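You operate a simulated robot arm through the tools that you are given. There is no shell and no other tool.

Carry out the task below with a simulated robot arm. There is one attempt and no reset: what you move stays moved.

JOB
Shut the bench steam off and bleed it to zero through the iron.
Fine: Dark blue lever shut first; then the iron's lever off, teal lever shut, black knob turned right back; the iron stays put.

The check looks at the end state, three seconds after you hand in, the way a careful person would. Anything else that was tipped, shoved, dropped, spilled or broken makes it a failure.

ROBOT AND FRAMES
A 7-joint arm with a three-finger gripper, fixed in place. Base frame: the origin is at the foot of the arm, x ahead of it, y to its left, z up; the work surface is at about z = 800. Units: mm, rad, N and s.
Its first joint turns from -2.897 to 2.897 rad. Payload 2.69 kg.
The TCP is the grasp point between the finger pads, 30 mm short of the fingertips. In the tool frame z runs along the fingers and y along their closing line. Largest opening 128 mm; the body of the gripper starts 117 mm behind the TCP.
Orientation is told as [roll, pitch, yaw] about the base's x, y, z axes, in that order, counted from this pose: with the fingers straight down and closing along the base's y, the tool's x points along the base's -x, its y along +y and its z along -z.

CONTROLS
- The arm moves only by the tool drive_tool. Its argument "steps" is a list of rows, each a list of 3 entries, a list of its own where there are three numbers: the shift along the tool's x, y, z in m, then the turn, a rotation vector about the tool's x, y, z in degrees, then the closure in counts, from 0 (fully open) to 255 (shut). In form: [[[x, y, z], [wx, wy, wz], grip], ...]. A call has 1 to 20 rows; each row is the pose to reach, as a shift and turn from the pose commanded when the call began, along the tool's axes at that moment. Each row takes 0.2 s and may step no farther than 50 mm and 0.15 rad from the row before; otherwise, or with a gripper value out of range, the whole call is refused. Where a pose cannot be reached the arm comes as near as it can. A force on the tool above 50 N (or 10 N above the force at the start of the call, whichever is more), or a blocked arm, ends the call early, and 0.2 s more pass. Each finger halts on what it meets, pressing with about 39 N; the grip force reading is that of the motor and also rises with nothing between the fingers. The clock runs only during rows and for 0.2 s after the last one: add rows that repeat a pose to give the fingers time. It gives the time, the measured TCP pose, the force on the tool (base axes), the opening and the grip force at its end, in the units of the frame above (readings bear some noise), with the torque about the TCP (base axes, N m) and any sound that the robot's microphone picked up, and new pictures: "pictures" is both (left out), scene, wrist or none.
- Cameras (640 x 400 px; columns grow to the right, rows downward): "scene" is fixed at [59.2, -504.8, 1453.9]; the picture's right is [0.47, -0.88, 0.00], its down [-0.41, -0.22, -0.89] and it looks along [0.78, 0.42, -0.46] (base axes); focal length 339 px, centre (320, 200). "wrist" rides on the gripper at [58, 54, -131] in the tool frame; the picture's right is [-0.68, 0.74, 0.00], its down [-0.62, -0.57, -0.55] and it looks along [-0.40, -0.37, 0.84] (tool axes); focal length 234 px, centre (320, 200). There is no depth. A picture from a camera that has moved, and an enlarged one, comes with that camera's place and axes in the base frame and with its lens. The place of the scene camera against the robot may be out by one fixed shift of up to 12 mm in any direction.
- slide_trunk(by): slides the trunk up (or, below 0, down) by that many mm; the arm rides with it, the base frame stays. It gives what a move gives, with no picture.
- enlarge(camera, box): a new picture of the part [left, top, right, bottom] of that camera's present view, enlarged. It takes no simulated time.
- close_job(): hands the job in; it is judged then, once.

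Places have to be worked out from the pictures, the camera data and where the tool is seen. Open the gripper and draw the arm clear of the work before you hand the job in, unless the task says otherwise.

The tools are called after "Emit:" by a JSON object that holds its "fn" and its "kwargs". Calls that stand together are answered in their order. drive_tool: Moves the arm, as the interface text tells. Its arguments: {"type":"object","properties":{"steps":{"type":"array","items":{"type":"array"}},"pictures":{"type":"string","enum":["both","scene","wrist","none"]}},"required":["steps"]} The other tools are called the same way: slide_trunk (by) slides the trunk up or down; enlarge (camera, box) takes an enlarged picture of a part of a camera's view; close_job () hands the job in.

At the start:

```text
clock: 0.0
position: [548.1, 56.1, 1263.5]
ee_rot: [0.002, 0.0, -0.001]
contact_force: [0.6, 0.2, -0.8]
moment: [0.0, -0.03, 0.03]
grip_width: 127.9
grasp_force: 0.0
trunk travel left (down, up): [-150.0, 200.0]
```

scene: 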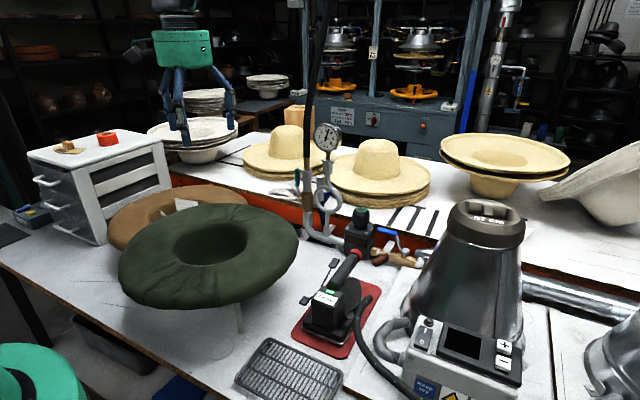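
wrist: 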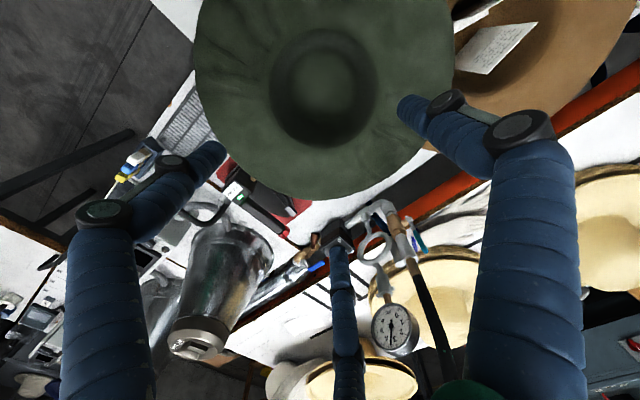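

I start by looking more closely at the piping, iron and steam unit in both views before moving anything.

Emit:
{"fn": "enlarge", "kwargs": {"camera": "scene", "box": [280, 110, 440, 260]}}

Emit:
{"fn": "enlarge", "kwargs": {"camera": "scene", "box": [280, 220, 440, 370]}}

Emit:
{"fn": "enlarge", "kwargs": {"camera": "scene", "box": [380, 190, 640, 400]}}

Emit:
{"fn": "enlarge", "kwargs": {"camera": "scene", "box": [430, 0, 640, 140]}}

Emit:
{"fn": "enlarge", "kwargs": {"camera": "wrist", "box": [160, 160, 440, 370]}}

```text
2.67 times, centred on (360, 185) of scene
camera zoom: at [59.2, -504.8, 1453.9], right [0.47, -0.88, 0.0], down [-0.41, -0.22, -0.89], along [0.78, 0.42, -0.46], focal length 904 px, centre (213, 240)
```

zoom: 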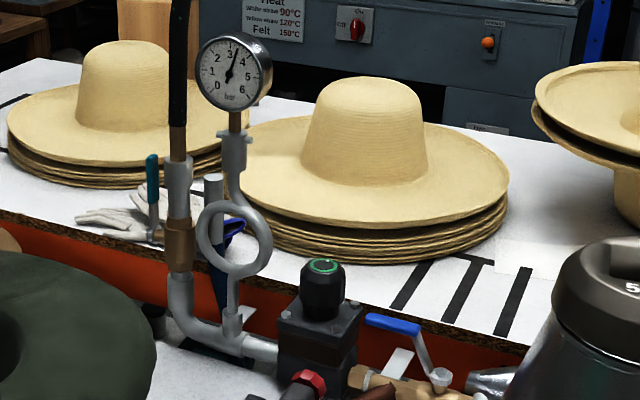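

```text
2.67 times, centred on (360, 295) of scene
camera zoom: at [59.2, -504.8, 1453.9], right [0.47, -0.88, 0.0], down [-0.41, -0.22, -0.89], along [0.78, 0.42, -0.46], focal length 904 px, centre (213, -53)
```

zoom: 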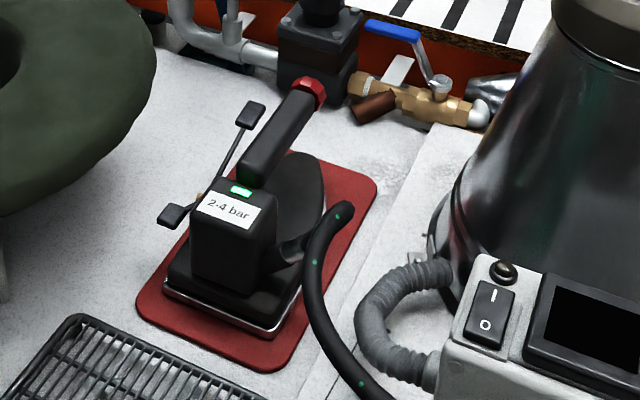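

```text
1.90 times, centred on (510, 295) of scene
camera zoom: at [59.2, -504.8, 1453.9], right [0.47, -0.88, 0.0], down [-0.41, -0.22, -0.89], along [0.78, 0.42, -0.46], focal length 646 px, centre (-42, 19)
```

zoom: 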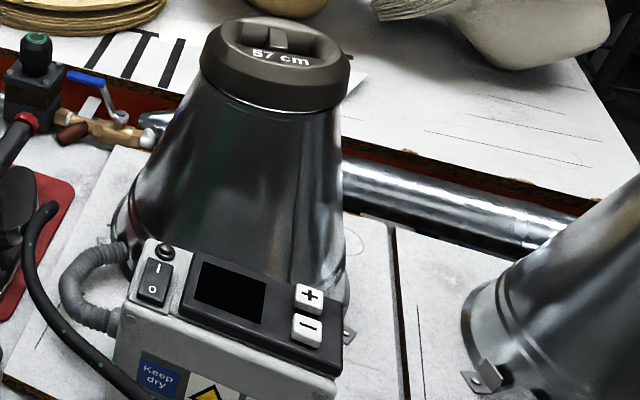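

```text
2.86 times, centred on (535, 70) of scene
camera zoom: at [59.2, -504.8, 1453.9], right [0.47, -0.88, 0.0], down [-0.41, -0.22, -0.89], along [0.78, 0.42, -0.46], focal length 969 px, centre (-294, 571)
```

zoom: 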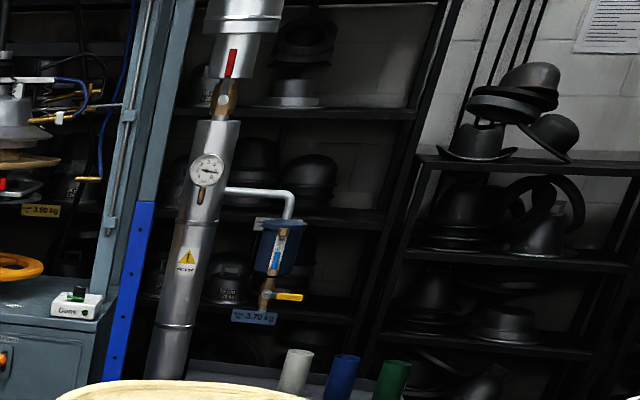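

```text
1.90 times, centred on (300, 265) of wrist
camera zoom: at [488.8, 110.1, 1394.4], right [0.68, 0.74, 0.0], down [0.62, -0.57, 0.55], along [0.4, -0.37, -0.84], focal length 446 px, centre (358, 76)
```

zoom: 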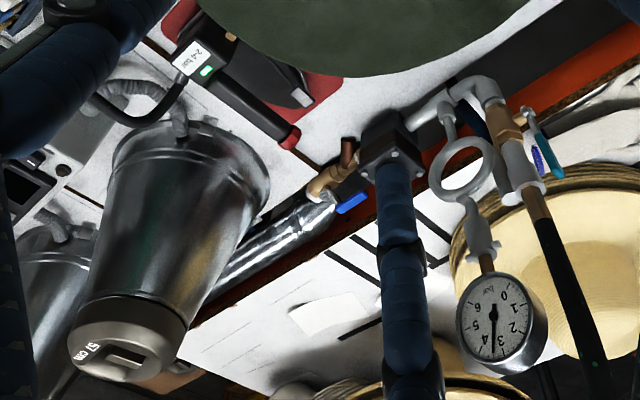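

The gauge reads about 3.3 bar. I zoom more tightly to tell the levers apart, and look at the gripper too.

Emit:
{"fn": "enlarge", "kwargs": {"camera": "scene", "box": [290, 160, 350, 250]}}

Emit:
{"fn": "enlarge", "kwargs": {"camera": "scene", "box": [340, 200, 430, 275]}}

Emit:
{"fn": "enlarge", "kwargs": {"camera": "scene", "box": [295, 240, 385, 330]}}

Emit:
{"fn": "enlarge", "kwargs": {"camera": "wrist", "box": [340, 190, 460, 270]}}

Emit:
{"fn": "enlarge", "kwargs": {"camera": "wrist", "box": [200, 150, 340, 280]}}

Emit:
{"fn": "enlarge", "kwargs": {"camera": "scene", "box": [120, 0, 260, 160]}}

```text
4.44 times, centred on (320, 205) of scene
camera zoom: at [59.2, -504.8, 1453.9], right [0.47, -0.88, 0.0], down [-0.41, -0.22, -0.89], along [0.78, 0.42, -0.46], focal length 1507 px, centre (320, 178)
```

zoom: 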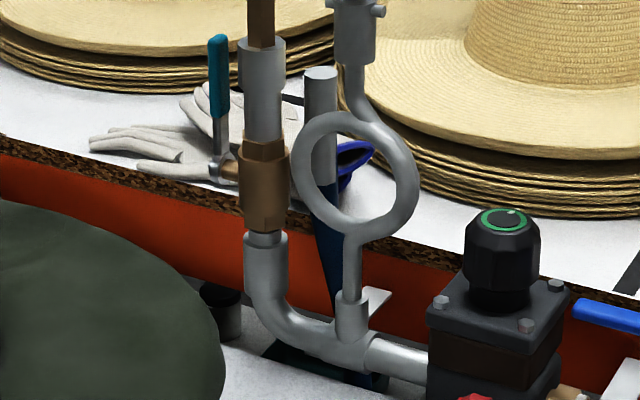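

```text
5.33 times, centred on (385, 238) of scene
camera zoom: at [59.2, -504.8, 1453.9], right [0.47, -0.88, 0.0], down [-0.41, -0.22, -0.89], along [0.78, 0.42, -0.46], focal length 1809 px, centre (-27, 0)
```

zoom: 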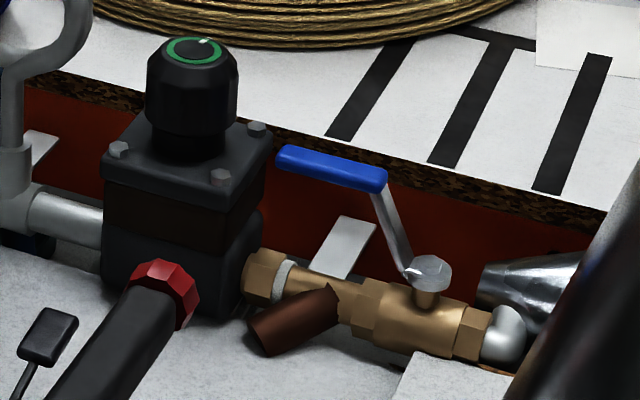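

```text
4.44 times, centred on (340, 285) of scene
camera zoom: at [59.2, -504.8, 1453.9], right [0.47, -0.88, 0.0], down [-0.41, -0.22, -0.89], along [0.78, 0.42, -0.46], focal length 1507 px, centre (231, -178)
```

zoom: 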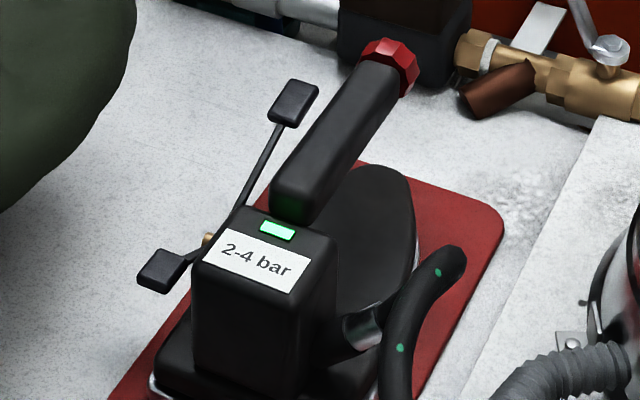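

```text
5.00 times, centred on (400, 230) of wrist
camera zoom: at [488.8, 110.1, 1394.4], right [0.68, 0.74, 0.0], down [0.62, -0.57, 0.55], along [0.4, -0.37, -0.84], focal length 1171 px, centre (-80, 50)
```

zoom: 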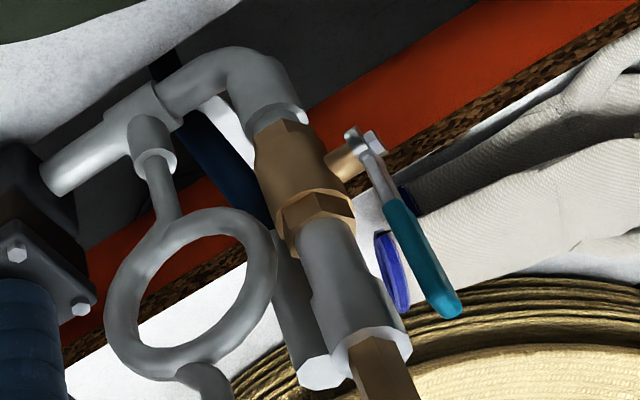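

```text
3.08 times, centred on (270, 215) of wrist
camera zoom: at [488.8, 110.1, 1394.4], right [0.68, 0.74, 0.0], down [0.62, -0.57, 0.55], along [0.4, -0.37, -0.84], focal length 720 px, centre (474, 154)
```

zoom: 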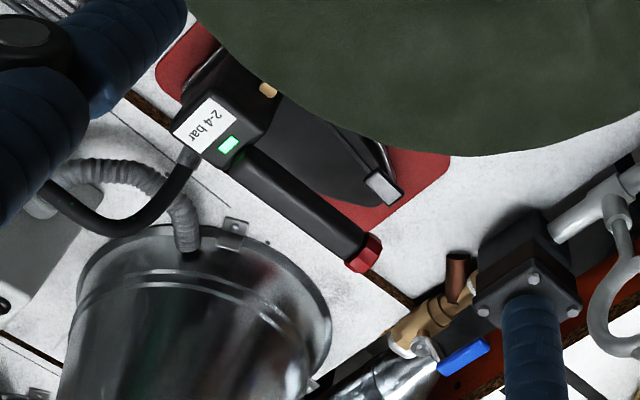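

```text
2.50 times, centred on (190, 80) of scene
camera zoom: at [59.2, -504.8, 1453.9], right [0.47, -0.88, 0.0], down [-0.41, -0.22, -0.89], along [0.78, 0.42, -0.46], focal length 848 px, centre (645, 500)
```

zoom: 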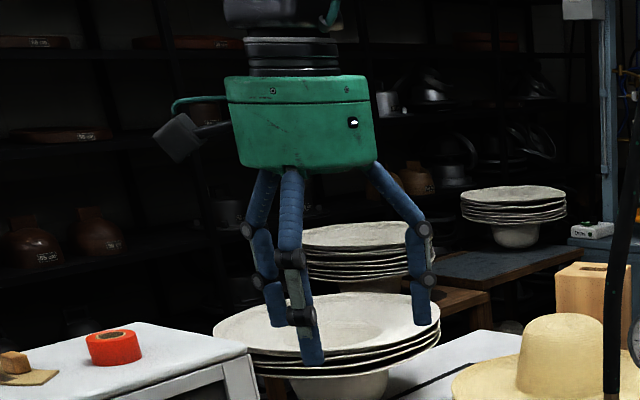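

There appear to be a bright/dark blue lever on the brass supply valve, a teal lever on the riser valve and a rocker lever on the iron. Before going near anything I check how the fingers actually close, then move a little for a better wrist view.

Emit:
{"fn": "drive_tool", "kwargs": {"steps": [[[0, 0, 0], [0, 0, 0], 128], [[0, 0, 0], [0, 0, 0], 255], [[0, 0, 0], [0, 0, 0], 255], [[0, 0, 0], [0, 0, 0], 255], [[0, 0, 0], [0, 0, 0], 255]]}}

```text
clock: 1.2
position: [547.2, 55.5, 1263.5]
ee_rot: [0.0, -0.001, 0.001]
contact_force: [0.4, -1.0, -0.2]
moment: [-0.02, 0.0, -0.02]
grip_width: 2.0
grasp_force: 31.6
trunk travel left (down, up): [-150.0, 200.0]
camera wrist: at [488.8, 110.1, 1394.4], right [0.68, 0.74, 0.0], down [0.62, -0.57, 0.55], along [0.4, -0.37, -0.84], focal length 234 px, centre (320, 200)
```

scene: 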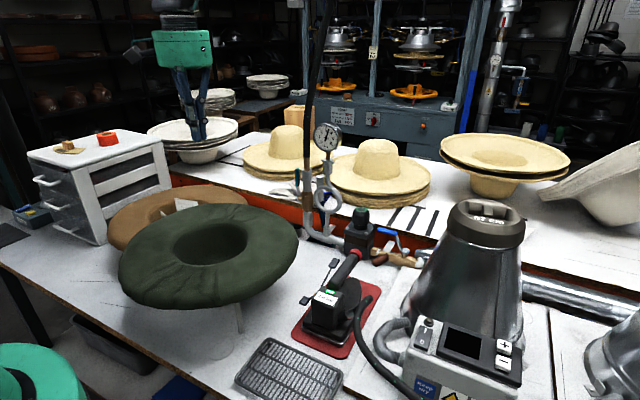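
wrist: 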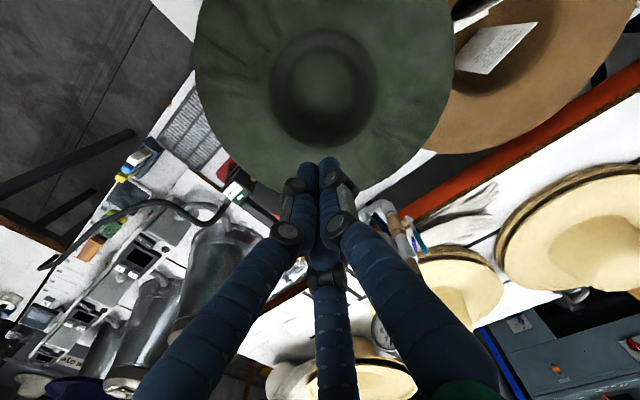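

The three visible fingers converge on the tool axis, tips meeting just beyond the TCP, so the closed hand is a slim poker. I move with closed fingers to above and in front of the pipework for a closer look.

Emit:
{"fn": "drive_tool", "kwargs": {"steps": [[[-0.042, -0.015, 0.01], [0, 0, 0], 255], [[-0.085, -0.03, 0.025], [0, 0, 0], 255], [[-0.127, -0.045, 0.045], [0, 0, 0], 255], [[-0.17, -0.06, 0.065], [0, 0, 0], 255], [[-0.212, -0.076, 0.083], [0, 0, 0], 255], [[-0.212, -0.076, 0.083], [0, 0, 0], 255]]}}

```text
clock: 2.6
position: [760.7, -21.5, 1179.7]
ee_rot: [0.0, 0.003, 0.0]
contact_force: [0.3, -0.6, -0.3]
moment: [0.07, 0.05, 0.0]
grip_width: 2.2
grasp_force: 31.0
trunk travel left (down, up): [-150.0, 200.0]
camera wrist: at [702.5, 32.1, 1310.5], right [0.68, 0.74, 0.0], down [0.62, -0.57, 0.55], along [0.4, -0.37, -0.84], focal length 234 px, centre (320, 200)
```

scene: 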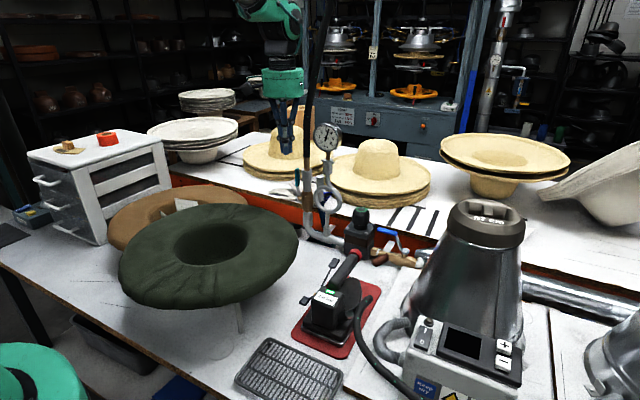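
wrist: 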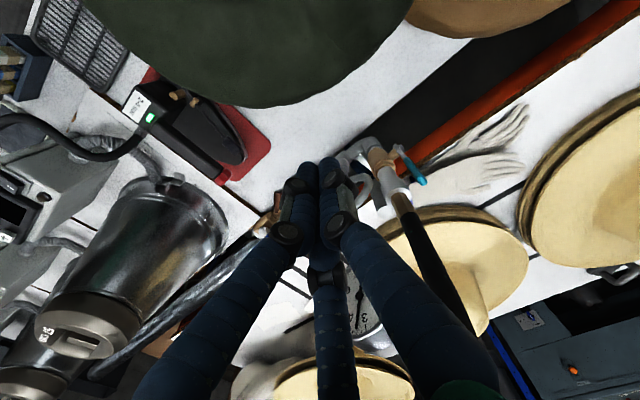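

The fingers hide the regulator from here. I shift over toward −y and slightly ahead, staying high at z≈1180 (clear of the gauge and the tall vacuum cap), to view the valve from above.

Emit:
{"fn": "drive_tool", "kwargs": {"steps": [[[0, -0.045, 0], [0, 0, 0], 255], [[-0.0, -0.09, 0], [0, 0, 0], 255], [[-0.02, -0.135, 0], [0, 0, 0], 255], [[-0.05, -0.17, 0], [0, 0, 0], 255], [[-0.08, -0.2, 0], [0, 0, 0], 255], [[-0.09, -0.228, 0], [0, 0, 0], 255], [[-0.09, -0.228, 0], [0, 0, 0], 255]]}}

Emit:
{"fn": "enlarge", "kwargs": {"camera": "wrist", "box": [200, 30, 420, 190]}}

```text
clock: 4.2
position: [851.2, -247.6, 1180.7]
ee_rot: [0.0, 0.0, 0.0]
contact_force: [-0.3, -0.6, 0.0]
moment: [0.08, 0.03, 0.0]
grip_width: 2.2
grasp_force: 31.5
trunk travel left (down, up): [-150.0, 200.0]
camera wrist: at [792.5, -192.8, 1311.7], right [0.68, 0.74, 0.0], down [0.62, -0.57, 0.55], along [0.4, -0.37, -0.84], focal length 234 px, centre (320, 200)
```

scene: 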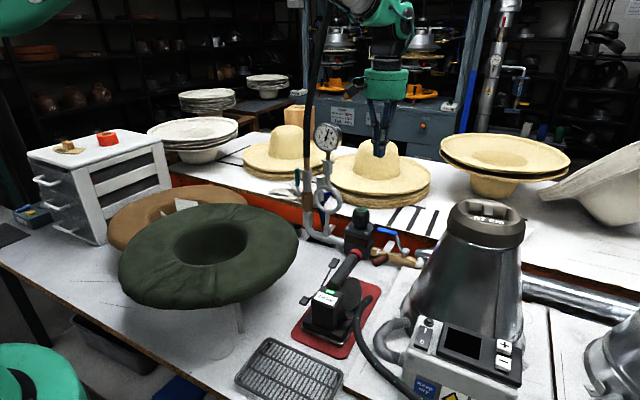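
wrist: 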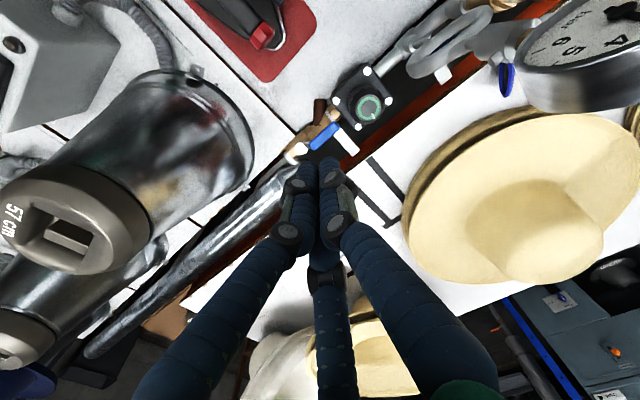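

```text
2.50 times, centred on (310, 110) of wrist
camera zoom: at [792.5, -192.8, 1311.7], right [0.68, 0.74, 0.0], down [0.62, -0.57, 0.55], along [0.4, -0.37, -0.84], focal length 585 px, centre (345, 425)
```

zoom: 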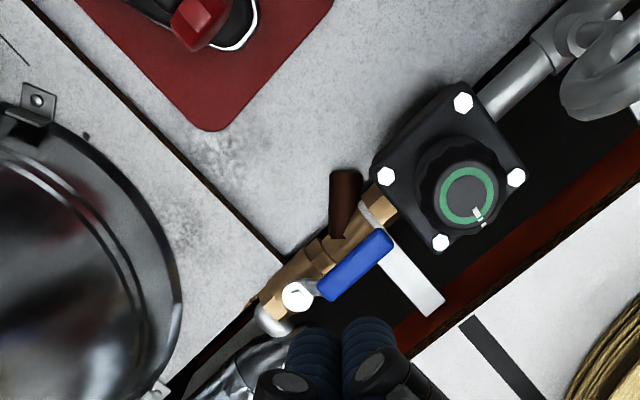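

The regulator knob (green ring) is at about (892,−190,~955), the blue lever points along the pipe (open) from its pivot near (892,−342,853) to its tip near (894,−246,908). I check the other blue thing behind the siphon, to be sure which lever is "dark blue".

Emit:
{"fn": "enlarge", "kwargs": {"camera": "wrist", "box": [400, 0, 560, 110]}}

Emit:
{"fn": "enlarge", "kwargs": {"camera": "scene", "box": [310, 175, 350, 215]}}

Emit:
{"fn": "enlarge", "kwargs": {"camera": "scene", "box": [300, 120, 360, 160]}}

```text
3.64 times, centred on (480, 55) of wrist
camera zoom: at [792.5, -192.8, 1311.7], right [0.68, 0.74, 0.0], down [0.62, -0.57, 0.55], along [0.4, -0.37, -0.84], focal length 852 px, centre (-262, 727)
```

zoom: 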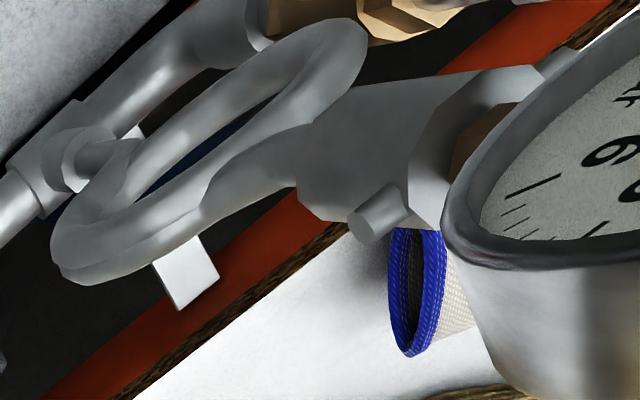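

```text
10.00 times, centred on (330, 195) of scene
camera zoom: at [59.2, -504.8, 1453.9], right [0.47, -0.88, 0.0], down [-0.41, -0.22, -0.89], along [0.78, 0.42, -0.46], focal length 3392 px, centre (220, 250)
```

zoom: 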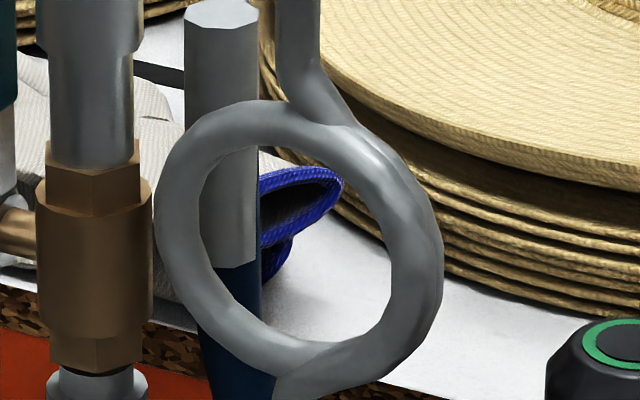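

```text
10.00 times, centred on (330, 140) of scene
camera zoom: at [59.2, -504.8, 1453.9], right [0.47, -0.88, 0.0], down [-0.41, -0.22, -0.89], along [0.78, 0.42, -0.46], focal length 3392 px, centre (220, 800)
```

zoom: 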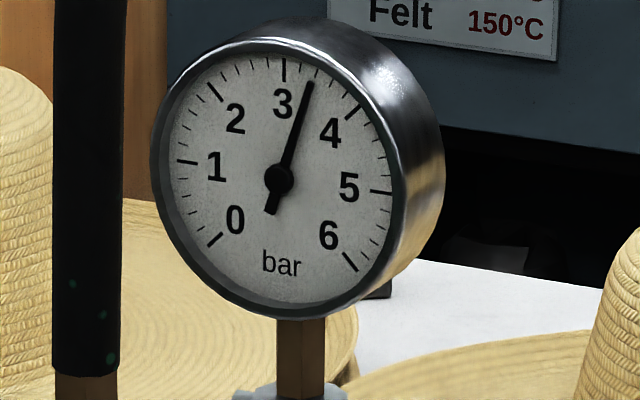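

The bright-blue ring is a glove cuff, and there is some dark-blue upright with a grey grip behind the siphon. I need a better look at it, so I back off and lower to view it from the left-front.

Emit:
{"fn": "drive_tool", "kwargs": {"steps": [[[0.04, 0.02, 0], [0, 0, 0], 255], [[0.08, 0.045, 0], [0, 0, 0], 255], [[0.093, 0.085, 0.02], [0, 0, 0], 255], [[0.093, 0.12, 0.05], [0, 0, 0], 255], [[0.093, 0.144, 0.09], [0, 0, 0], 255], [[0.093, 0.144, 0.13], [0, 0, 0], 255], [[0.093, 0.144, 0.161], [0, 0, 0], 255], [[0.093, 0.144, 0.161], [0, 0, 0], 255]], "pictures": "both"}}

Emit:
{"fn": "enlarge", "kwargs": {"camera": "wrist", "box": [360, 80, 600, 280]}}

Emit:
{"fn": "enlarge", "kwargs": {"camera": "wrist", "box": [150, 0, 360, 140]}}

```text
clock: 6.0
position: [756.9, -104.5, 1019.3]
ee_rot: [0.001, -0.001, -0.001]
contact_force: [0.6, 0.2, -0.9]
moment: [-0.01, 0.06, 0.0]
grip_width: 2.2
grasp_force: 31.3
trunk travel left (down, up): [-150.0, 200.0]
camera wrist: at [698.4, -50.5, 1150.2], right [0.68, 0.74, 0.0], down [0.62, -0.57, 0.55], along [0.4, -0.37, -0.84], focal length 234 px, centre (320, 200)
```

scene: 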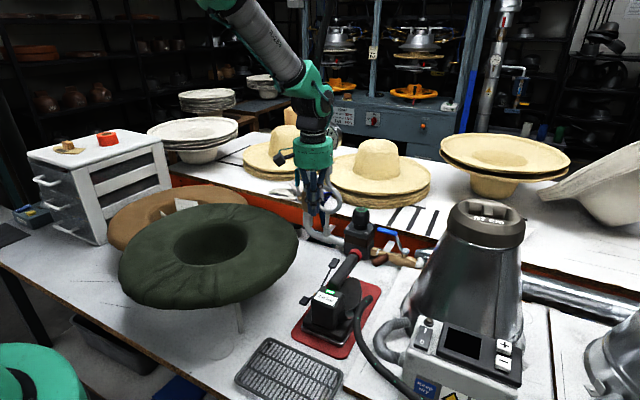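
wrist: 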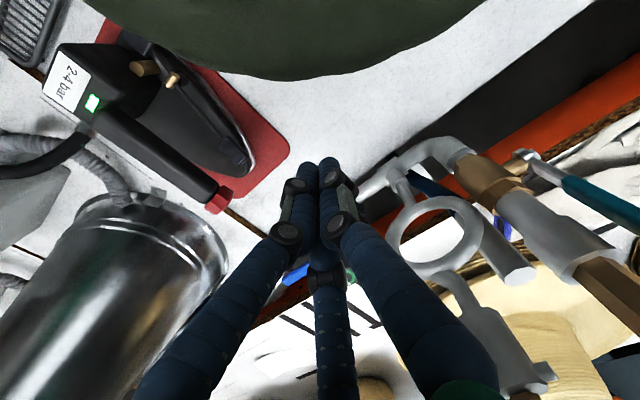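

```text
2.00 times, centred on (480, 180) of wrist
camera zoom: at [698.4, -50.5, 1150.2], right [0.68, 0.74, 0.0], down [0.62, -0.57, 0.55], along [0.4, -0.37, -0.84], focal length 468 px, centre (0, 240)
```

zoom: 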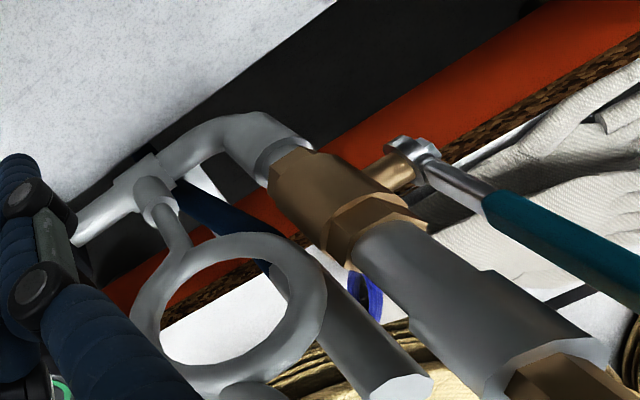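

```text
2.86 times, centred on (255, 70) of wrist
camera zoom: at [698.4, -50.5, 1150.2], right [0.68, 0.74, 0.0], down [0.62, -0.57, 0.55], along [0.4, -0.37, -0.84], focal length 669 px, centre (506, 571)
```

zoom: 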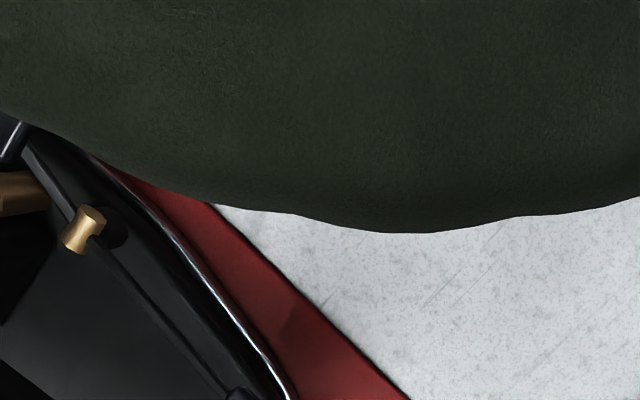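

The dark-blue upright seems to be a strip with a grey grip near (948,−32,1012) leaning behind the siphon. I tilt the tool 30° forward to look at it more horizontally, keeping clear of the hat and siphon.

Emit:
{"fn": "drive_tool", "kwargs": {"steps": [[[-0.006, 0.004, 0.003], [0, -6, 0], 255], [[-0.013, 0.008, 0.007], [0, -12, 0], 255], [[-0.02, 0.012, 0.011], [0, -18, 0], 255], [[-0.026, 0.016, 0.015], [0, -24, 0], 255], [[-0.033, 0.02, 0.019], [0, -30, 0], 255], [[-0.033, 0.02, 0.019], [0, -30, 0], 255]]}}

Emit:
{"fn": "enlarge", "kwargs": {"camera": "wrist", "box": [320, 60, 480, 220]}}

```text
clock: 7.4
position: [788.8, -84.0, 1000.1]
ee_rot: [0.001, -0.527, 0.001]
contact_force: [-1.5, 0.1, 0.5]
moment: [-0.03, 0.02, -0.02]
grip_width: 2.2
grasp_force: 31.3
trunk travel left (down, up): [-150.0, 200.0]
camera wrist: at [672.3, -30.0, 1083.6], right [0.59, 0.74, 0.34], down [0.26, -0.57, 0.78], along [0.77, -0.37, -0.52], focal length 234 px, centre (320, 200)
```

scene: 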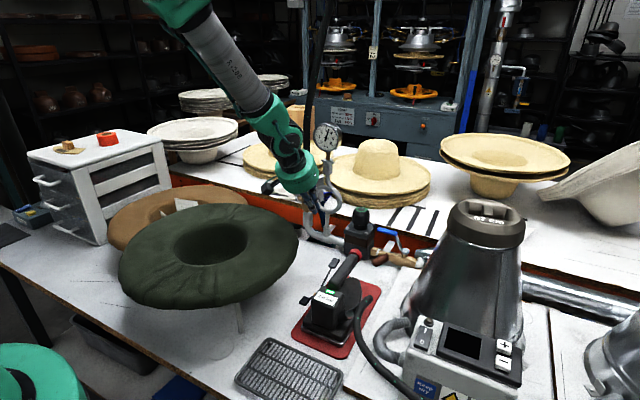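
wrist: 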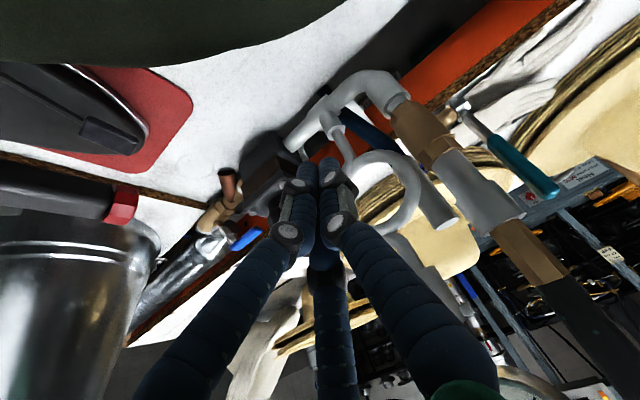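

```text
2.50 times, centred on (400, 140) of wrist
camera zoom: at [672.3, -30.0, 1083.6], right [0.59, 0.74, 0.34], down [0.26, -0.57, 0.78], along [0.77, -0.37, -0.52], focal length 585 px, centre (120, 350)
```

zoom: 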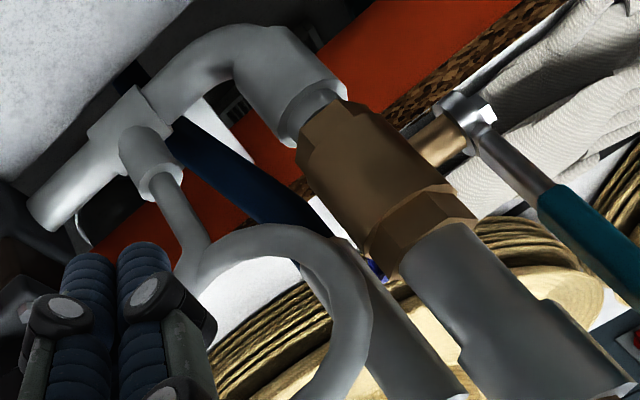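

The upright is a navy bar with a grey grip, its foot still hidden behind the tee. I check its foot from the scene camera, which the arm isn't blocking now.

Emit:
{"fn": "enlarge", "kwargs": {"camera": "scene", "box": [300, 210, 360, 250]}}

Emit:
{"fn": "enlarge", "kwargs": {"camera": "scene", "box": [370, 215, 430, 270]}}

```text
10.00 times, centred on (330, 230) of scene
camera zoom: at [59.2, -504.8, 1453.9], right [0.47, -0.88, 0.0], down [-0.41, -0.22, -0.89], along [0.78, 0.42, -0.46], focal length 3392 px, centre (220, -100)
```

zoom: 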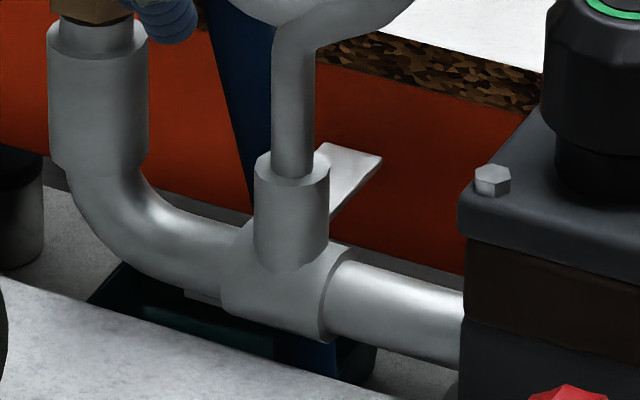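

```text
7.27 times, centred on (400, 242) of scene
camera zoom: at [59.2, -504.8, 1453.9], right [0.47, -0.88, 0.0], down [-0.41, -0.22, -0.89], along [0.78, 0.42, -0.46], focal length 2467 px, centre (-262, -109)
```

zoom: 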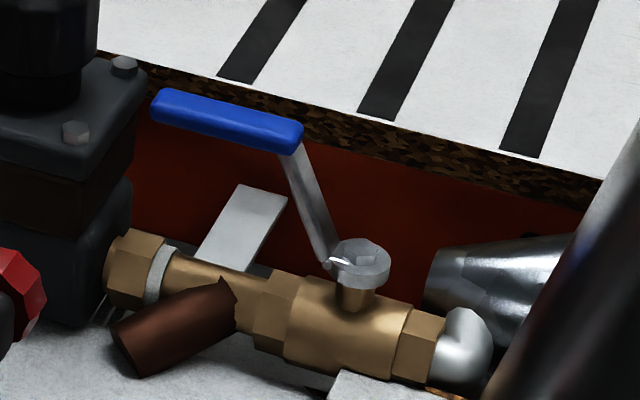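

The navy bar stands on something down in the gap and is not part of the steam line. The line runs foil main → blue‑lever ball valve → strainer → regulator → gauge tee → teal valve → hose → iron, so the blue lever on the inlet is the shut‑off. I move (tilted, fingers shut) to the near side of the blue handle at about (820,−262).

Emit:
{"fn": "drive_tool", "kwargs": {"steps": [[[-0.007, -0.045, 0.004], [0, 0, 0], 255], [[-0.014, -0.09, 0.008], [0, 0, 0], 255], [[-0.02, -0.135, 0.012], [0, 0, 0], 255], [[-0.0268, -0.178, 0.0156], [0, 0, 0], 255], [[-0.0148, -0.178, 0.036], [0, 0, 0], 255], [[-0.0048, -0.178, 0.053], [0, 0, 0], 255], [[-0.0048, -0.178, 0.053], [0, 0, 0], 255]]}}

Emit:
{"fn": "enlarge", "kwargs": {"camera": "wrist", "box": [220, 60, 420, 220]}}

Emit:
{"fn": "enlarge", "kwargs": {"camera": "scene", "box": [320, 180, 440, 280]}}

```text
clock: 9.0
position: [817.0, -261.6, 956.8]
ee_rot: [0.0, -0.523, 0.0]
contact_force: [0.2, -0.1, 0.2]
moment: [-0.02, 0.02, 0.03]
grip_width: 1.9
grasp_force: 31.4
trunk travel left (down, up): [-150.0, 200.0]
camera wrist: at [702.4, -207.4, 1041.7], right [0.59, 0.74, 0.34], down [0.26, -0.57, 0.78], along [0.77, -0.37, -0.52], focal length 234 px, centre (320, 200)
```

scene: 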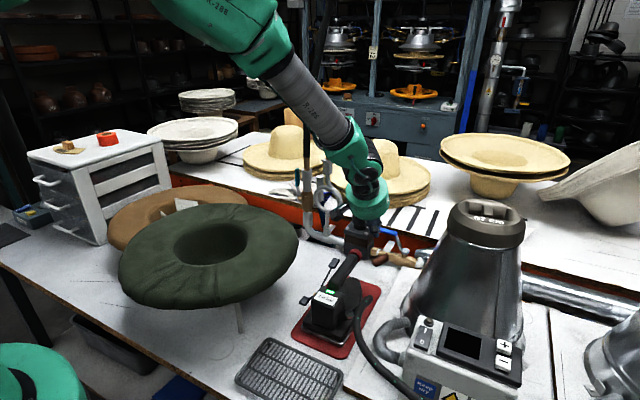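
wrist: 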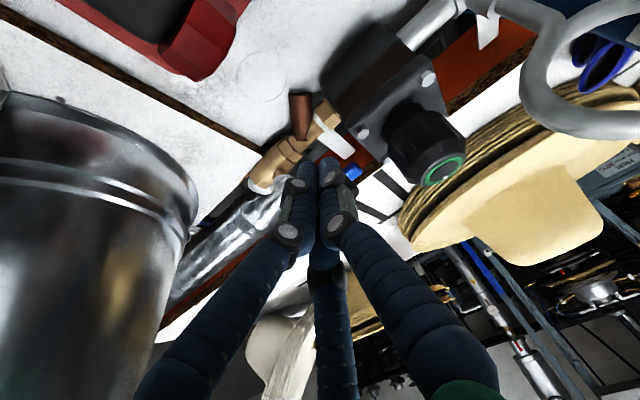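

```text
2.50 times, centred on (320, 140) of wrist
camera zoom: at [702.4, -207.4, 1041.7], right [0.59, 0.74, 0.34], down [0.26, -0.57, 0.78], along [0.77, -0.37, -0.52], focal length 585 px, centre (320, 350)
```

zoom: 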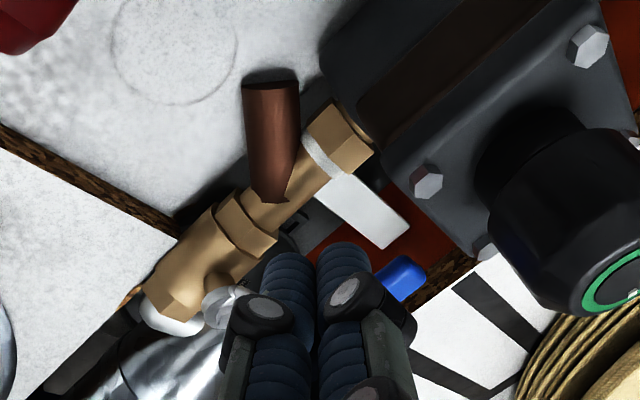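

```text
4.00 times, centred on (380, 230) of scene
camera zoom: at [59.2, -504.8, 1453.9], right [0.47, -0.88, 0.0], down [-0.41, -0.22, -0.89], along [0.78, 0.42, -0.46], focal length 1357 px, centre (80, 80)
```

zoom: 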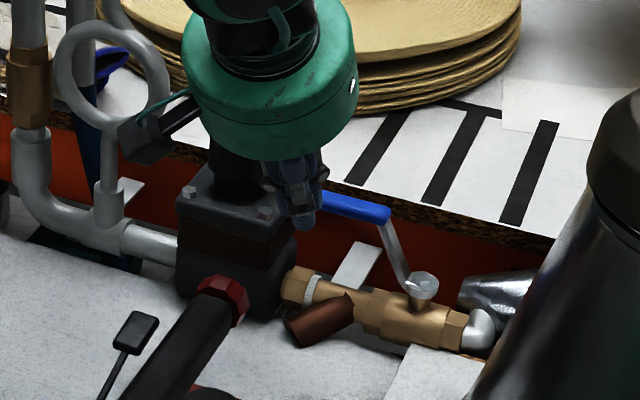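

The handle tip is confirmed near (894,−248,908). I lower the closed fingers to the near side of the sleeve and push gently +x (clockwise from above) about 18 mm past contact to see whether it turns.

Emit:
{"fn": "drive_tool", "kwargs": {"steps": [[[0.0049, 0, 0.0445], [0, 0, 0], 255], [[-0.0081, 0, 0.052], [0, 0, 0], 255], [[-0.0185, 0, 0.058], [0, 0, 0], 255], [[-0.0254, 0, 0.062], [0, 0, 0], 255], [[-0.0323, 0, 0.066], [0, 0, 0], 255], [[-0.0384, 0, 0.0695], [0, 0, 0], 255]]}}

Emit:
{"fn": "enlarge", "kwargs": {"camera": "scene", "box": [320, 180, 440, 280]}}

```text
clock: 10.1
position: [866.3, -260.8, 904.9]
ee_rot: [0.009, -0.506, -0.004]
contact_force: [-0.6, -3.0, -18.5]
moment: [0.23, 1.3, 0.01]
grip_width: 2.3
grasp_force: 31.3
trunk travel left (down, up): [-150.0, 200.0]
stopped in row 5: the force on the tool passed its limit at 159 N (the readings are from after the stop); the commanded pose is now the measured one
camera wrist: at [751.2, -207.4, 991.0], right [0.59, 0.73, 0.33], down [0.27, -0.57, 0.77], along [0.76, -0.37, -0.54], focal length 234 px, centre (320, 200)
```

scene: 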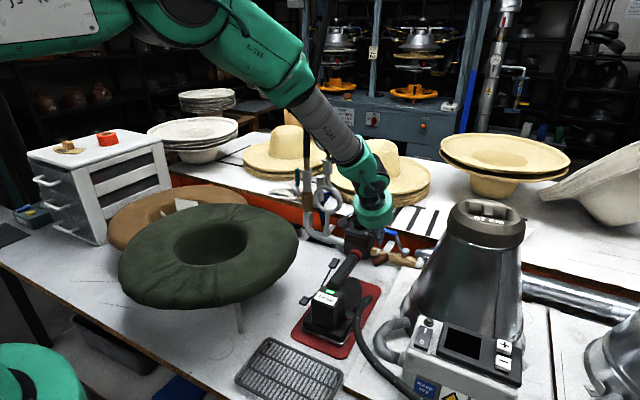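
wrist: 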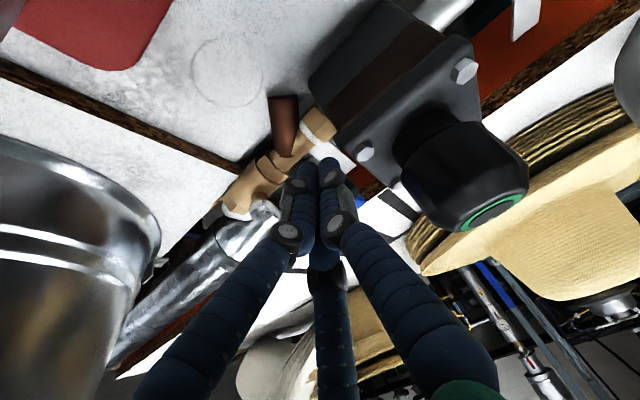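

```text
4.00 times, centred on (380, 230) of scene
camera zoom: at [59.2, -504.8, 1453.9], right [0.47, -0.88, 0.0], down [-0.41, -0.22, -0.89], along [0.78, 0.42, -0.46], focal length 1357 px, centre (80, 80)
```

zoom: 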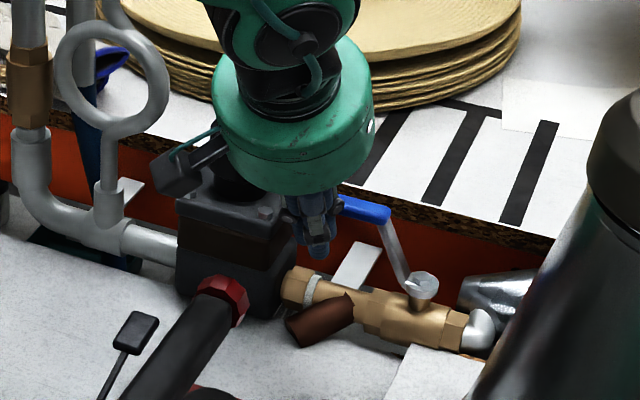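

The push stopped with a 159 N spike and the lever hasn't moved visibly — either a stop in that direction or I hit something else. I look closely at the contact before backing out.

Emit:
{"fn": "enlarge", "kwargs": {"camera": "wrist", "box": [260, 100, 420, 220]}}

Emit:
{"fn": "enlarge", "kwargs": {"camera": "scene", "box": [355, 210, 435, 270]}}

```text
3.33 times, centred on (340, 160) of wrist
camera zoom: at [751.2, -207.4, 991.0], right [0.59, 0.73, 0.33], down [0.27, -0.57, 0.77], along [0.76, -0.37, -0.54], focal length 781 px, centre (253, 333)
```

zoom: 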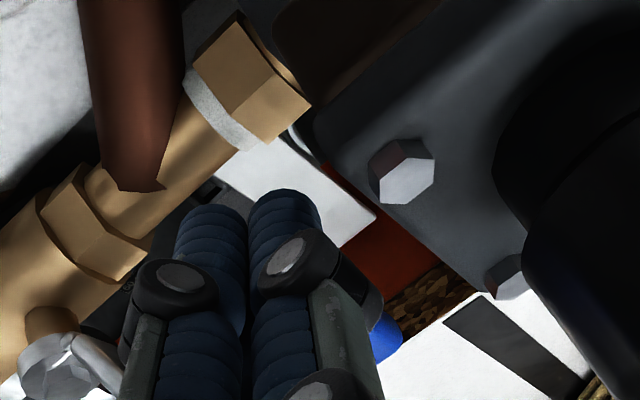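

```text
6.67 times, centred on (395, 240) of scene
camera zoom: at [59.2, -504.8, 1453.9], right [0.47, -0.88, 0.0], down [-0.41, -0.22, -0.89], along [0.78, 0.42, -0.46], focal length 2261 px, centre (-180, -67)
```

zoom: 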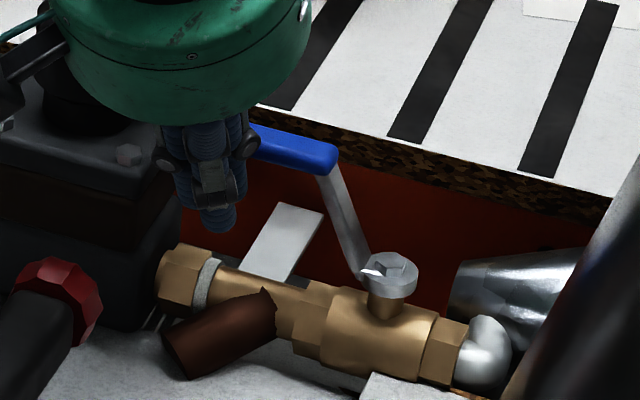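

The fingers are bearing on the near side of the sleeve and it's hard against a stop, so shut must be the other way (swinging toward −x). I back out, raise and come upright again.

Emit:
{"fn": "drive_tool", "kwargs": {"steps": [[[0.0262, 0, -0.0145], [0, 0, 0], 255], [[0.0044, 0, -0.0539], [0, 0, 0], 255], [[-0.0174, 0, -0.0933], [0, 0, 0], 255], [[-0.0174, 0, -0.0933], [0, 7, 0], 255], [[-0.0174, 0, -0.0933], [0, 14, 0], 255], [[-0.0174, 0, -0.0933], [0, 21.5, 0], 255], [[-0.0174, 0, -0.0933], [0, 29, 0], 255], [[-0.0174, 0, -0.0933], [0, 29, 0], 255]]}}

Emit:
{"fn": "enlarge", "kwargs": {"camera": "wrist", "box": [260, 60, 500, 220]}}

```text
clock: 11.9
position: [837.4, -260.7, 995.0]
ee_rot: [0.007, 0.0, -0.002]
contact_force: [0.7, -1.1, -0.6]
moment: [0.02, 0.03, 0.0]
grip_width: 2.3
grasp_force: 31.5
trunk travel left (down, up): [-150.0, 200.0]
camera wrist: at [778.6, -208.0, 1125.6], right [0.68, 0.74, 0.0], down [0.62, -0.57, 0.54], along [0.4, -0.37, -0.84], focal length 234 px, centre (320, 200)
```

scene: 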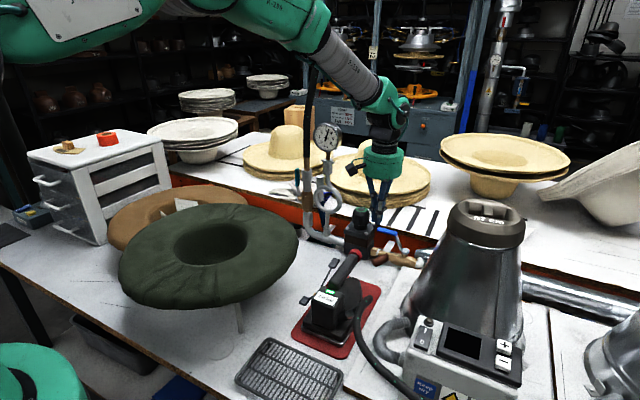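
wrist: 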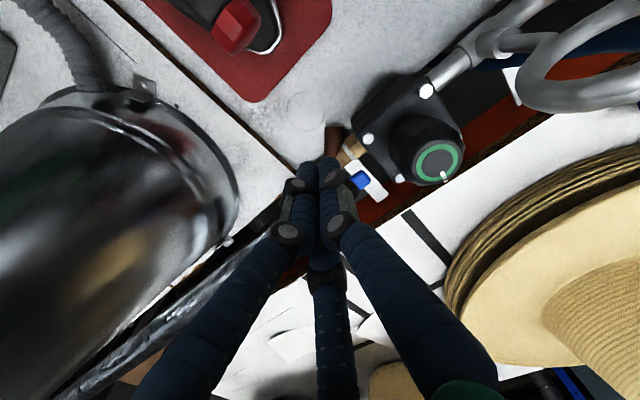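

```text
2.50 times, centred on (380, 140) of wrist
camera zoom: at [778.6, -208.0, 1125.6], right [0.68, 0.74, 0.0], down [0.62, -0.57, 0.54], along [0.4, -0.37, -0.84], focal length 585 px, centre (170, 350)
```

zoom: 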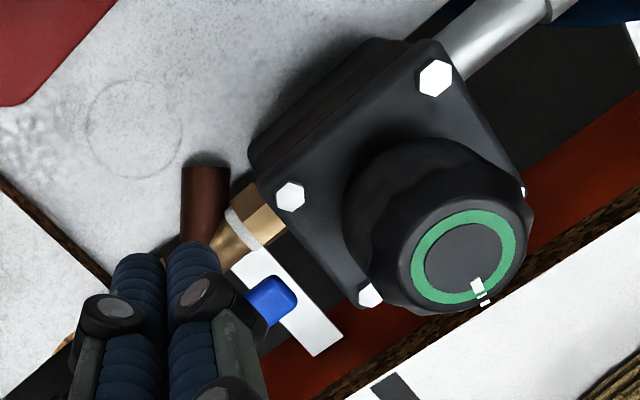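

Handle tip is still at about (895,−250,908), and the counter top edge works out near x≈990, z≈857, so there's room behind the handle. I go over it, drop the closed fingers on its +x side and pull toward −x.

Emit:
{"fn": "drive_tool", "kwargs": {"steps": [[[-0.0376, -0.0043, 0], [0, 0, 0], 255], [[-0.0776, -0.0073, 0], [0, 0, 0], 255], [[-0.0896, -0.0073, 0.025], [0, 0, 0], 255], [[-0.0896, -0.0073, 0.055], [0, 0, 0], 255], [[-0.0896, -0.0073, 0.079], [0, 0, 0], 255], [[-0.0896, -0.0073, 0.079], [0, 0, 0], 255]]}}

Emit:
{"fn": "enlarge", "kwargs": {"camera": "scene", "box": [320, 180, 440, 280]}}

```text
clock: 13.3
position: [925.0, -267.0, 917.3]
ee_rot: [0.007, -0.001, -0.001]
contact_force: [-0.5, -0.9, -0.7]
moment: [0.0, 0.0, 0.0]
grip_width: 2.1
grasp_force: 31.4
trunk travel left (down, up): [-150.0, 200.0]
camera wrist: at [867.5, -214.4, 1047.9], right [0.68, 0.74, 0.01], down [0.61, -0.57, 0.55], along [0.41, -0.37, -0.84], focal length 234 px, centre (320, 200)
```

scene: 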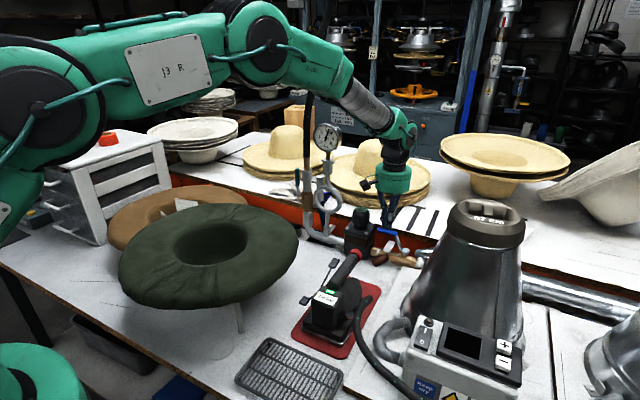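
wrist: 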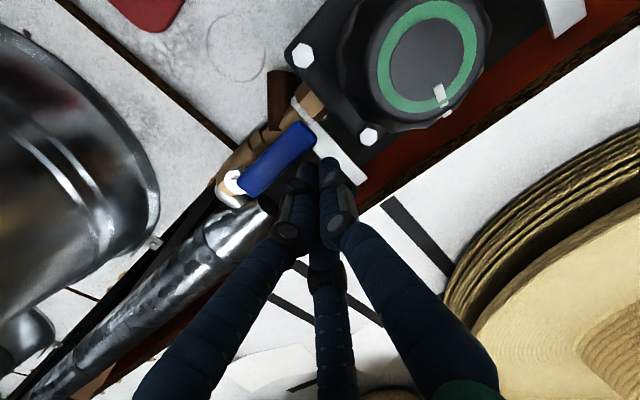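

```text
4.00 times, centred on (380, 230) of scene
camera zoom: at [59.2, -504.8, 1453.9], right [0.47, -0.88, 0.0], down [-0.41, -0.22, -0.89], along [0.78, 0.42, -0.46], focal length 1357 px, centre (80, 80)
```

zoom: 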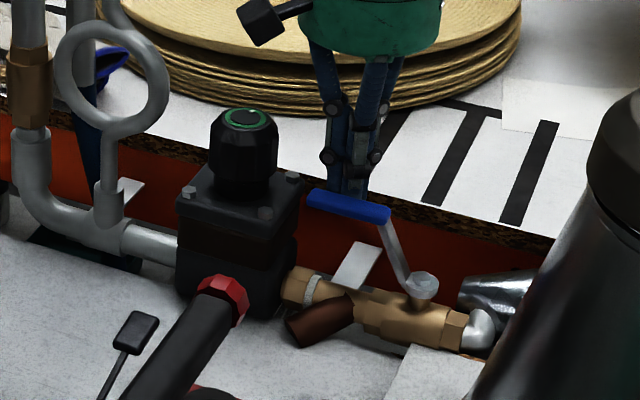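

Fingers are behind the handle, clear of everything. I pull toward −x along the first part of the arc.

Emit:
{"fn": "drive_tool", "kwargs": {"steps": [[[0.008, -0.002, 0], [0, 0, 0], 255], [[0.014, -0.002, 0], [0, 0, 0], 255], [[0.02, -0.001, 0], [0, 0, 0], 255], [[0.026, 0, 0], [0, 0, 0], 255], [[0.033, 0, 0], [0, 0, 0], 255], [[0.04, -0.001, 0], [0, 0, 0], 255], [[0.048, -0.002, 0], [0, 0, 0], 255]]}}

Emit:
{"fn": "enlarge", "kwargs": {"camera": "scene", "box": [320, 180, 440, 280]}}

```text
clock: 14.9
position: [876.6, -270.9, 916.4]
ee_rot: [0.009, -0.001, 0.0]
contact_force: [1.0, 0.3, 1.0]
moment: [-0.02, -0.01, 0.0]
grip_width: 2.0
grasp_force: 31.5
trunk travel left (down, up): [-150.0, 200.0]
camera wrist: at [818.0, -216.6, 1047.4], right [0.68, 0.74, 0.01], down [0.62, -0.57, 0.54], along [0.4, -0.37, -0.84], focal length 234 px, centre (320, 200)
```

scene: 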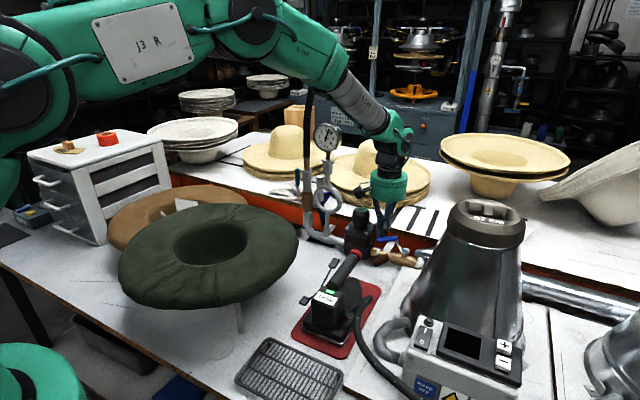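
wrist: 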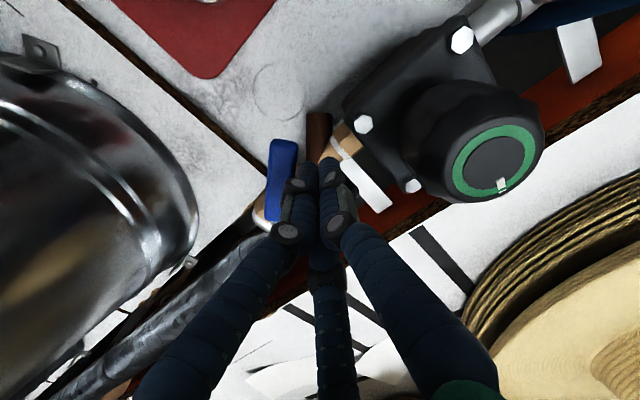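

```text
4.00 times, centred on (380, 230) of scene
camera zoom: at [59.2, -504.8, 1453.9], right [0.47, -0.88, 0.0], down [-0.41, -0.22, -0.89], along [0.78, 0.42, -0.46], focal length 1357 px, centre (80, 80)
```

zoom: 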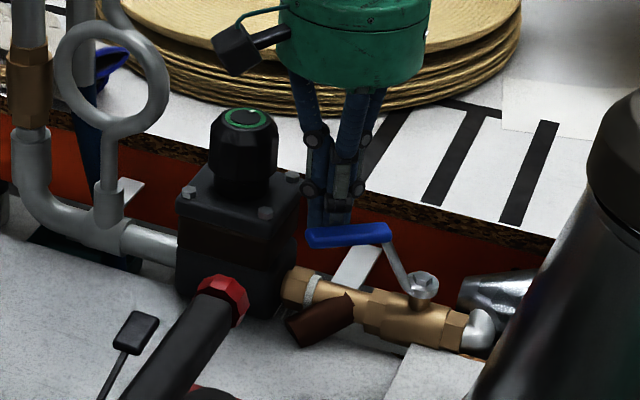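

The lever swings freely this way. I follow the arc round to about 90°, ready for the end stop.

Emit:
{"fn": "drive_tool", "kwargs": {"steps": [[[0.0116, -0.002, 0], [0, 0, 0], 255], [[0.0216, -0.0061, 0], [0, 0, 0], 255], [[0.0296, -0.011, 0], [0, 0, 0], 255], [[0.037, -0.0178, 0], [0, 0, 0], 255], [[0.0436, -0.025, 0], [0, 0, 0], 255], [[0.0489, -0.033, 0], [0, 0, 0], 255], [[0.0536, -0.042, 0], [0, 0, 0], 255], [[0.0553, -0.0465, 0], [0, 0, 0], 255], [[0.0566, -0.051, 0], [0, 0, 0], 255], [[0.0574, -0.0545, 0], [0, 0, 0], 255]]}}

Emit:
{"fn": "enlarge", "kwargs": {"camera": "scene", "box": [320, 180, 440, 280]}}

```text
clock: 17.1
position: [822.0, -318.0, 914.6]
ee_rot: [0.01, 0.002, 0.001]
contact_force: [5.1, 16.2, 0.3]
moment: [0.02, -0.22, 0.07]
grip_width: 2.3
grasp_force: 31.4
trunk travel left (down, up): [-150.0, 200.0]
stopped in row 10: the force on the tool passed its limit at 53 N (the readings are from after the stop); the commanded pose is now the measured one
camera wrist: at [763.8, -264.8, 1045.9], right [0.68, 0.74, 0.01], down [0.62, -0.57, 0.54], along [0.4, -0.36, -0.84], focal length 234 px, centre (320, 200)
```

scene: 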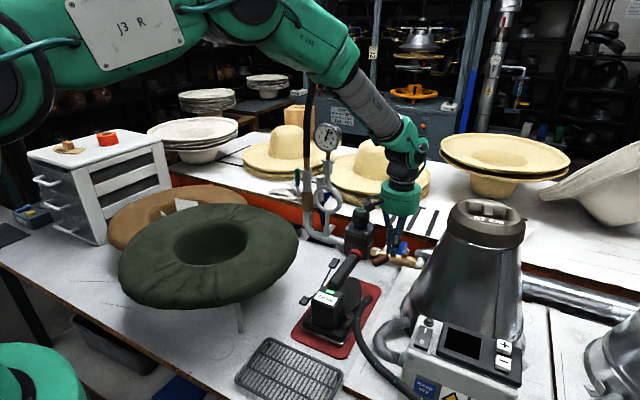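
wrist: 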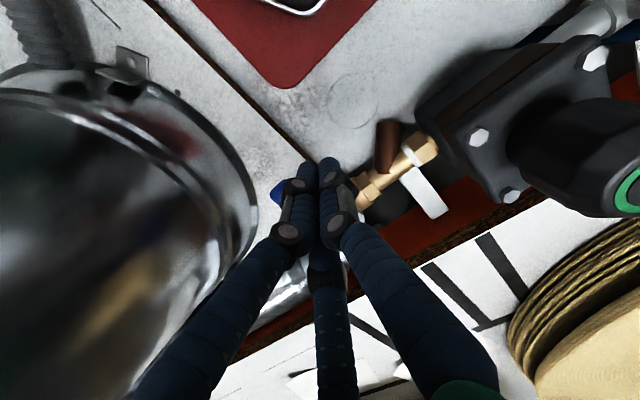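

```text
4.00 times, centred on (380, 230) of scene
camera zoom: at [59.2, -504.8, 1453.9], right [0.47, -0.88, 0.0], down [-0.41, -0.22, -0.89], along [0.78, 0.42, -0.46], focal length 1357 px, centre (80, 80)
```

zoom: 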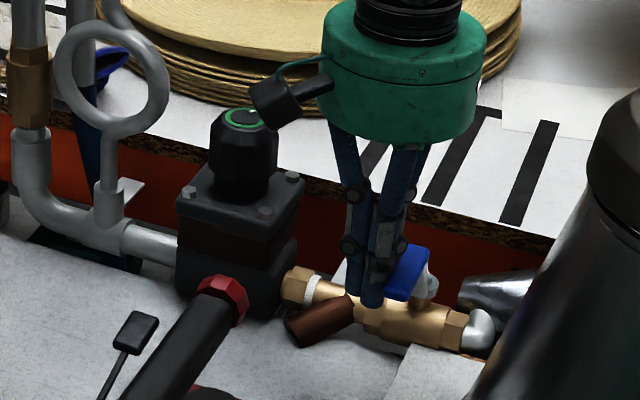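

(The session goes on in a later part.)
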